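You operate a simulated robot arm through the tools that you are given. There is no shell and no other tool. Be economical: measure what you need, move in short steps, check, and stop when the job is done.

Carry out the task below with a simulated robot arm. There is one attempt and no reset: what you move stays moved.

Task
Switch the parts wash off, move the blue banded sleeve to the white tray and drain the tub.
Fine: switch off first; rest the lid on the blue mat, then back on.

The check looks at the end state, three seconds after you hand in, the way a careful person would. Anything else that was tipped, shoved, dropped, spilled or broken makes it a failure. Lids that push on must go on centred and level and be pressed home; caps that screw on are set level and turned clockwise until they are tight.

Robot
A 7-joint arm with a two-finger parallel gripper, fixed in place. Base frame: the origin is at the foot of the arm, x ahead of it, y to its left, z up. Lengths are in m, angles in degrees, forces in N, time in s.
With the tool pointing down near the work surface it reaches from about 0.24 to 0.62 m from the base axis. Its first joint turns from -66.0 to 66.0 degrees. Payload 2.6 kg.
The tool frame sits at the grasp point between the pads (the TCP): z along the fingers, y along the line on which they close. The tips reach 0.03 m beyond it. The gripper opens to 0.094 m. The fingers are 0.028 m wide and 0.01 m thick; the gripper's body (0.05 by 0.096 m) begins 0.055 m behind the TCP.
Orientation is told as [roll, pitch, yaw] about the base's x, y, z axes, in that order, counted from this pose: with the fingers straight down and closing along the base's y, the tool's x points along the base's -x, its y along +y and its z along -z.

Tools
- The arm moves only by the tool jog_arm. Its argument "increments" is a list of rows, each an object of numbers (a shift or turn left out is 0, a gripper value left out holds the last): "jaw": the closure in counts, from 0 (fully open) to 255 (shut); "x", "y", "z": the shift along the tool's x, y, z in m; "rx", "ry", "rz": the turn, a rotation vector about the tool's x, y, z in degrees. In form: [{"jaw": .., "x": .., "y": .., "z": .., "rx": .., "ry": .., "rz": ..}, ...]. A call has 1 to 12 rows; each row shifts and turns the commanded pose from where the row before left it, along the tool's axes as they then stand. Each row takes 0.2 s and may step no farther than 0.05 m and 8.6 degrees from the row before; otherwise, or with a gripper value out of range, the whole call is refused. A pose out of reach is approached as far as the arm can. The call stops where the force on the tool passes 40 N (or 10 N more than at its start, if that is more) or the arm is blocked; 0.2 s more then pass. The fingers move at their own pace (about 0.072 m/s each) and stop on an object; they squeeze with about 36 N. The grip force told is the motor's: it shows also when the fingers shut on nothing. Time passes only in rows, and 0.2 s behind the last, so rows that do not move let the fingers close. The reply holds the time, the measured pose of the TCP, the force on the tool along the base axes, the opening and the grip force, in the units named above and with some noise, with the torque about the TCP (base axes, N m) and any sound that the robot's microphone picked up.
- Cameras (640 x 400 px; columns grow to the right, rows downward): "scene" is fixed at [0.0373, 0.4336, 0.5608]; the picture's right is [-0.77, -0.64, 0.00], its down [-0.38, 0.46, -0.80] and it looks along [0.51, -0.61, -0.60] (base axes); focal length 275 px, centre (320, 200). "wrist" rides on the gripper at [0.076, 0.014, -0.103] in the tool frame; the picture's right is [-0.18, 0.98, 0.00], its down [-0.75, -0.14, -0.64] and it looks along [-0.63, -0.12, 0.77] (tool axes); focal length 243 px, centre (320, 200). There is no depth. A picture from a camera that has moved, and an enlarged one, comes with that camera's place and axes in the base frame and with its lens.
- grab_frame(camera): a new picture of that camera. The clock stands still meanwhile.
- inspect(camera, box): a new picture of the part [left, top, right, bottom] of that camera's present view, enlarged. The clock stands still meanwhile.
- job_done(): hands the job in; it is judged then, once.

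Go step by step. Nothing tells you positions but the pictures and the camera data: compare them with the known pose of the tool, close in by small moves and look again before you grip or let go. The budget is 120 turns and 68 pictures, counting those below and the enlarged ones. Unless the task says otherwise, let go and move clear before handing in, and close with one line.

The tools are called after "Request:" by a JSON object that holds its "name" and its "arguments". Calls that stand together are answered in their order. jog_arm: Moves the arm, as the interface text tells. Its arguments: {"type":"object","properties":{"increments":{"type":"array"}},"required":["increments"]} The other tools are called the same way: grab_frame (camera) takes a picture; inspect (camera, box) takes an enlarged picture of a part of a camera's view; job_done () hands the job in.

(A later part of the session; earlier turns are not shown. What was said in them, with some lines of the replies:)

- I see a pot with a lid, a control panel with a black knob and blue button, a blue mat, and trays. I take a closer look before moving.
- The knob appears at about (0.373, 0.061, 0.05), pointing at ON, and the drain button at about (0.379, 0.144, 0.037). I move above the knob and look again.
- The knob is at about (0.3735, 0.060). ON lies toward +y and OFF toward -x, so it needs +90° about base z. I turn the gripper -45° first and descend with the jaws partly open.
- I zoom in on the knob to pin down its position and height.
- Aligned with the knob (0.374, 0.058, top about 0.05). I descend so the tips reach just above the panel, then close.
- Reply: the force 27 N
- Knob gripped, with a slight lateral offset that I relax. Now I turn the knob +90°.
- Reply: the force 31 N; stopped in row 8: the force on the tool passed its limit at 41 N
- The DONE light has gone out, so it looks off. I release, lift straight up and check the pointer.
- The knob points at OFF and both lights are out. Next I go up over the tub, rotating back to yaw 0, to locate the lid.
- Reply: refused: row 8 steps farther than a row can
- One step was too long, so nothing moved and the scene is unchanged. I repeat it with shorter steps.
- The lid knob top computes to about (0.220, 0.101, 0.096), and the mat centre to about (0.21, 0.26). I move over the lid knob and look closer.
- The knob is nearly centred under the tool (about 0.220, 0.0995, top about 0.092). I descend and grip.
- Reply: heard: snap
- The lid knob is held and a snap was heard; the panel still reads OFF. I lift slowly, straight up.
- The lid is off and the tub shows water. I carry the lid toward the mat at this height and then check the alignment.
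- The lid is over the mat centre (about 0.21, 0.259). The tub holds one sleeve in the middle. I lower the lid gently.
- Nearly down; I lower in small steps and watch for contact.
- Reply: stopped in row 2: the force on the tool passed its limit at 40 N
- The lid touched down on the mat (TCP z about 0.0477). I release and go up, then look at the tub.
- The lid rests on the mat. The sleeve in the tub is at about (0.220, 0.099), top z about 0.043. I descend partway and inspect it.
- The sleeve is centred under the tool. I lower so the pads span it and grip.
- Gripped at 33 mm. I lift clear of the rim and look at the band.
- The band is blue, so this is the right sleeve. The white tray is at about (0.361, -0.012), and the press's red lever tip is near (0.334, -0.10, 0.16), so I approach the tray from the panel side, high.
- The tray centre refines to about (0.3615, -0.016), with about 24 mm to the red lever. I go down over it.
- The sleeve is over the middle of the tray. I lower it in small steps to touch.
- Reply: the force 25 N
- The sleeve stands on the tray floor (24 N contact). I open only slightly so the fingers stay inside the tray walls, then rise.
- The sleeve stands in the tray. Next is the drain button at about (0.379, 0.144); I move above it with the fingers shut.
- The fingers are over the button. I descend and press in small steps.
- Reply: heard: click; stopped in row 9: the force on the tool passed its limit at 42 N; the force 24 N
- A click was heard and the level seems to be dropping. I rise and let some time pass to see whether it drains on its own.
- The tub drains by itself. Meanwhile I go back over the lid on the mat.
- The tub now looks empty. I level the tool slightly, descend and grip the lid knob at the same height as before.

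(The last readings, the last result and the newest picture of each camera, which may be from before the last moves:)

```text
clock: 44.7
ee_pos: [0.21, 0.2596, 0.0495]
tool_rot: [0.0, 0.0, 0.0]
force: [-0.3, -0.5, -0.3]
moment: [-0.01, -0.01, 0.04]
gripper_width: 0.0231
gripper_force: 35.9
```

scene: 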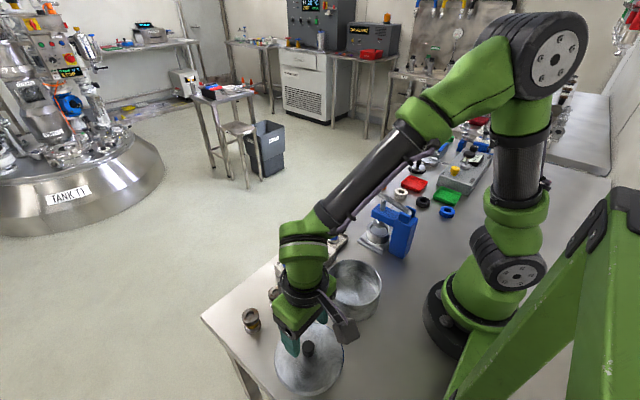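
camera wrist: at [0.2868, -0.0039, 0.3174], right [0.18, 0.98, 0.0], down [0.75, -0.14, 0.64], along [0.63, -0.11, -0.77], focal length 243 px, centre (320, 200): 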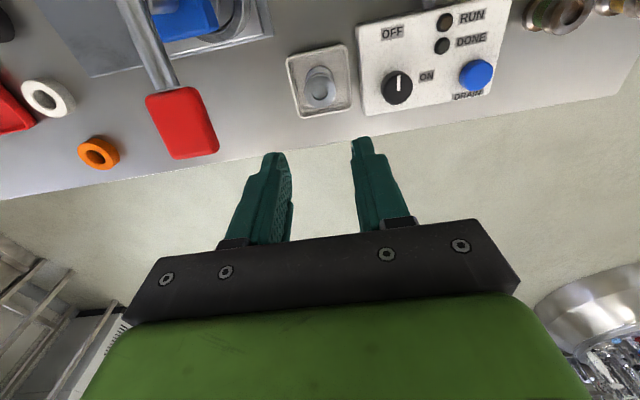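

Request:
{"name": "jog_arm", "arguments": {"increments": [{"z": -0.01}, {"z": -0.04}, {"z": -0.05}, {"z": -0.04}, {"y": -0.04}, {"y": -0.04, "x": -0.003}, {"y": -0.04, "x": -0.003}, {"y": -0.0395, "x": -0.0035}, {}]}}

Request:
{"name": "inspect", "arguments": {"camera": "scene", "box": [270, 200, 430, 330]}}

Request:
{"name": "grab_frame", "arguments": {"camera": "wrist"}}

```text
clock: 46.7
ee_pos: [0.2201, 0.0993, 0.1896]
tool_rot: [0.0, 0.0, 0.0]
force: [-0.2, -0.4, -0.7]
moment: [0.0, -0.01, 0.02]
gripper_width: 0.0232
gripper_force: 36.7
```

```text
3.08 times, centred on (350, 265) of scene
camera zoom: at [0.0373, 0.4336, 0.5608], right [-0.77, -0.64, 0.0], down [-0.38, 0.46, -0.8], along [0.51, -0.61, -0.6], focal length 845 px, centre (228, 0)
```

zoom: 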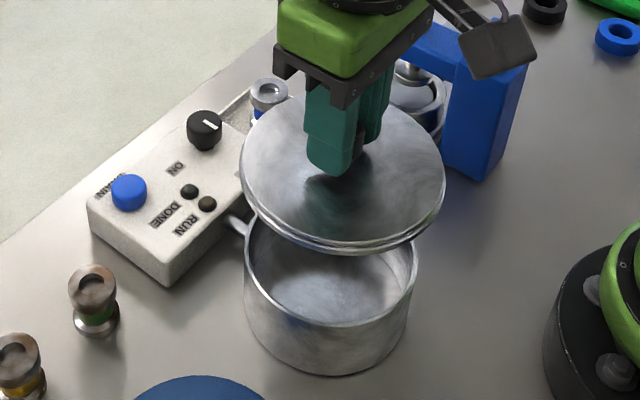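

```text
24 pictures are left
camera wrist: at [0.1441, 0.1121, 0.2923], right [0.18, 0.98, 0.0], down [0.75, -0.14, 0.64], along [0.63, -0.12, -0.77], focal length 243 px, centre (320, 200)
```

wrist: 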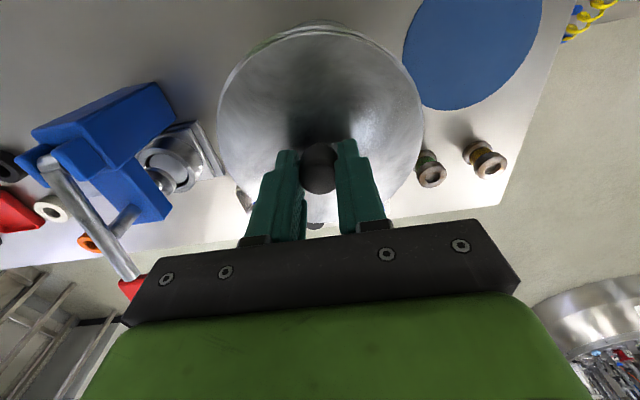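

The tub is empty and the lid is over it. I lower to just above the rim and check centring.

Request:
{"name": "jog_arm", "arguments": {"increments": [{"z": 0.03}, {"z": 0.03}, {"z": 0.01}, {"z": 0.005}, {}]}}

Request:
{"name": "inspect", "arguments": {"camera": "scene", "box": [300, 230, 412, 330]}}

Request:
{"name": "inspect", "arguments": {"camera": "wrist", "box": [200, 10, 440, 160]}}

```text
clock: 47.9
ee_pos: [0.2195, 0.0996, 0.1146]
tool_rot: [0.0, 0.0, -0.1]
force: [0.1, -0.7, -1.6]
moment: [-0.01, 0.0, 0.0]
gripper_width: 0.0231
gripper_force: 36.1
```

```text
4.00 times, centred on (356, 280) of scene
camera zoom: at [0.0373, 0.4336, 0.5608], right [-0.77, -0.64, 0.0], down [-0.38, 0.46, -0.8], along [0.51, -0.61, -0.6], focal length 1099 px, centre (176, -120)
```

zoom: 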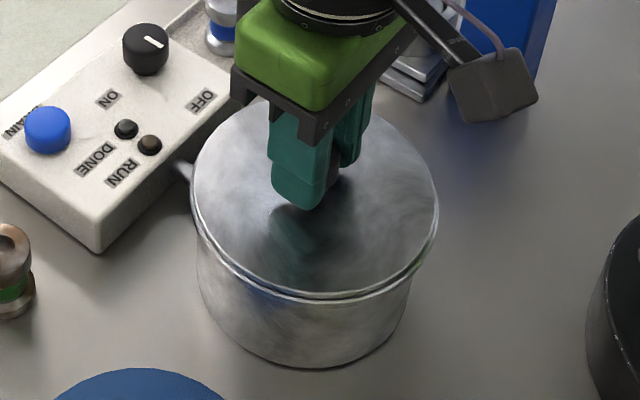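

```text
2.67 times, centred on (320, 85) of wrist
camera zoom: at [0.1431, 0.113, 0.2171], right [0.19, 0.98, 0.0], down [0.75, -0.14, 0.64], along [0.63, -0.12, -0.77], focal length 647 px, centre (320, 507)
```

zoom: 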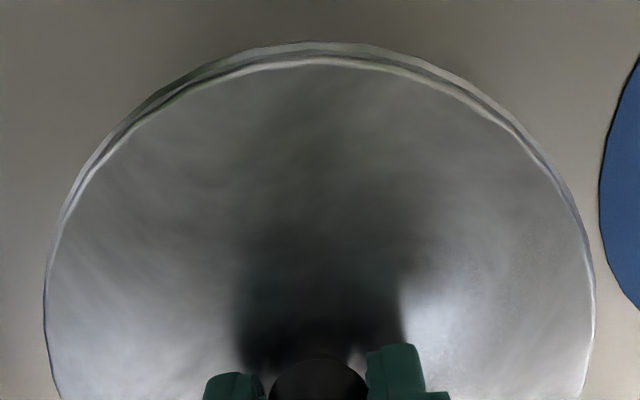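

Well centred. I lower gently until it seats.

Request:
{"name": "jog_arm", "arguments": {"increments": [{"z": 0.003}, {"z": 0.003}, {"z": 0.002}, {"z": 0.001}, {"z": 0.001}, {}]}}

```text
clock: 49.3
ee_pos: [0.2191, 0.0993, 0.1049]
tool_rot: [0.1, 0.0, 0.0]
force: [-0.6, -0.3, -1.1]
moment: [-0.02, 0.01, 0.0]
gripper_width: 0.0232
gripper_force: 36.3
```

Request:
{"name": "jog_arm", "arguments": {"increments": [{"z": 0.001}, {"z": 0.001}, {"z": 0.001}, {"z": 0.001}, {}]}}

Request:
{"name": "inspect", "arguments": {"camera": "scene", "box": [300, 230, 412, 330]}}

```text
clock: 50.3
ee_pos: [0.2205, 0.1006, 0.1025]
tool_rot: [0.2, -0.3, -0.1]
force: [-1.7, -1.6, 5.0]
moment: [-0.08, -0.03, 0.04]
gripper_width: 0.023
gripper_force: 35.8
heard: snap
stopped in row 4: the force on the tool passed its limit at 50 N (the readings are from after the stop); the commanded pose is now the measured one
```

```text
4.00 times, centred on (356, 280) of scene
camera zoom: at [0.0373, 0.4336, 0.5608], right [-0.77, -0.64, 0.0], down [-0.38, 0.46, -0.8], along [0.51, -0.61, -0.6], focal length 1099 px, centre (176, -120)
```

zoom: 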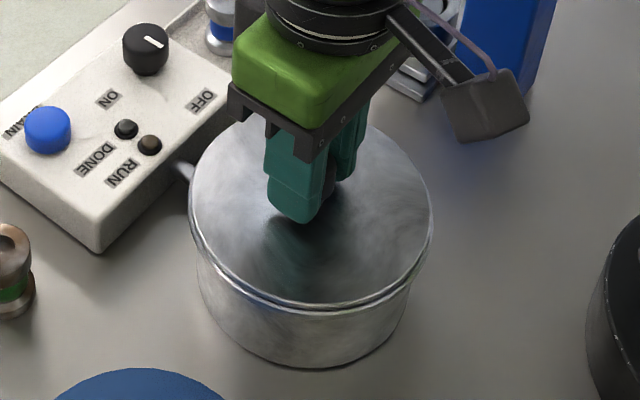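

A snap was heard, so the lid went home. I press once more to be sure, then release and rise.

Request:
{"name": "jog_arm", "arguments": {"increments": [{"z": 0.0015}, {"z": 0.0015}, {"z": 0.001}, {}]}}

Request:
{"name": "jog_arm", "arguments": {"increments": [{"jaw": 85}, {}, {}, {"z": -0.03}, {"z": -0.05}, {"z": -0.05}, {"z": -0.04}, {}]}}

Request:
{"name": "inspect", "arguments": {"camera": "scene", "box": [300, 230, 412, 330]}}

Request:
{"name": "grab_frame", "arguments": {"camera": "wrist"}}

```text
clock: 50.7
ee_pos: [0.2206, 0.0991, 0.1022]
tool_rot: [0.1, -0.3, -0.2]
force: [-0.4, -1.4, 4.1]
moment: [-0.38, -0.03, 0.04]
gripper_width: 0.0226
gripper_force: 35.6
stopped in row 2: the force on the tool passed its limit at 48 N (the readings are from after the stop); the commanded pose is now the measured one
```

```text
clock: 52.5
ee_pos: [0.22, 0.0999, 0.2734]
tool_rot: [0.0, -0.4, -0.2]
force: [0.3, -0.9, 0.7]
moment: [-0.03, 0.01, 0.01]
gripper_width: 0.0625
gripper_force: 0.1
```

```text
4.00 times, centred on (356, 280) of scene
camera zoom: at [0.0373, 0.4336, 0.5608], right [-0.77, -0.64, 0.0], down [-0.38, 0.46, -0.8], along [0.51, -0.61, -0.6], focal length 1099 px, centre (176, -120)
```

zoom: 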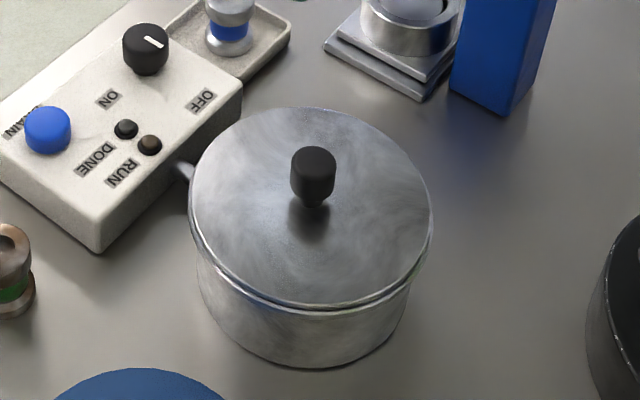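

```text
19 pictures are left
camera wrist: at [0.1447, 0.1133, 0.3755], right [0.19, 0.98, 0.0], down [0.75, -0.14, 0.65], along [0.63, -0.12, -0.76], focal length 243 px, centre (320, 200)
```

wrist: 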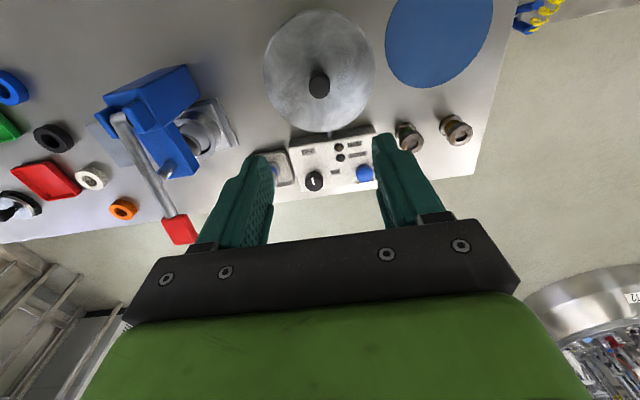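

The wash is off, the blue-banded sleeve is standing in the white tray, the tub has drained, and the lid is snapped back on centred and level. The arm is clear, so I hand in.

Request:
{"name": "job_done", "arguments": {}}

```text
The job is handed in.
```

The parts wash is off, the blue-banded sleeve is in the white tray, the tub is drained and its lid, rested on the blue mat meanwhile, is snapped back on; the job is handed in.
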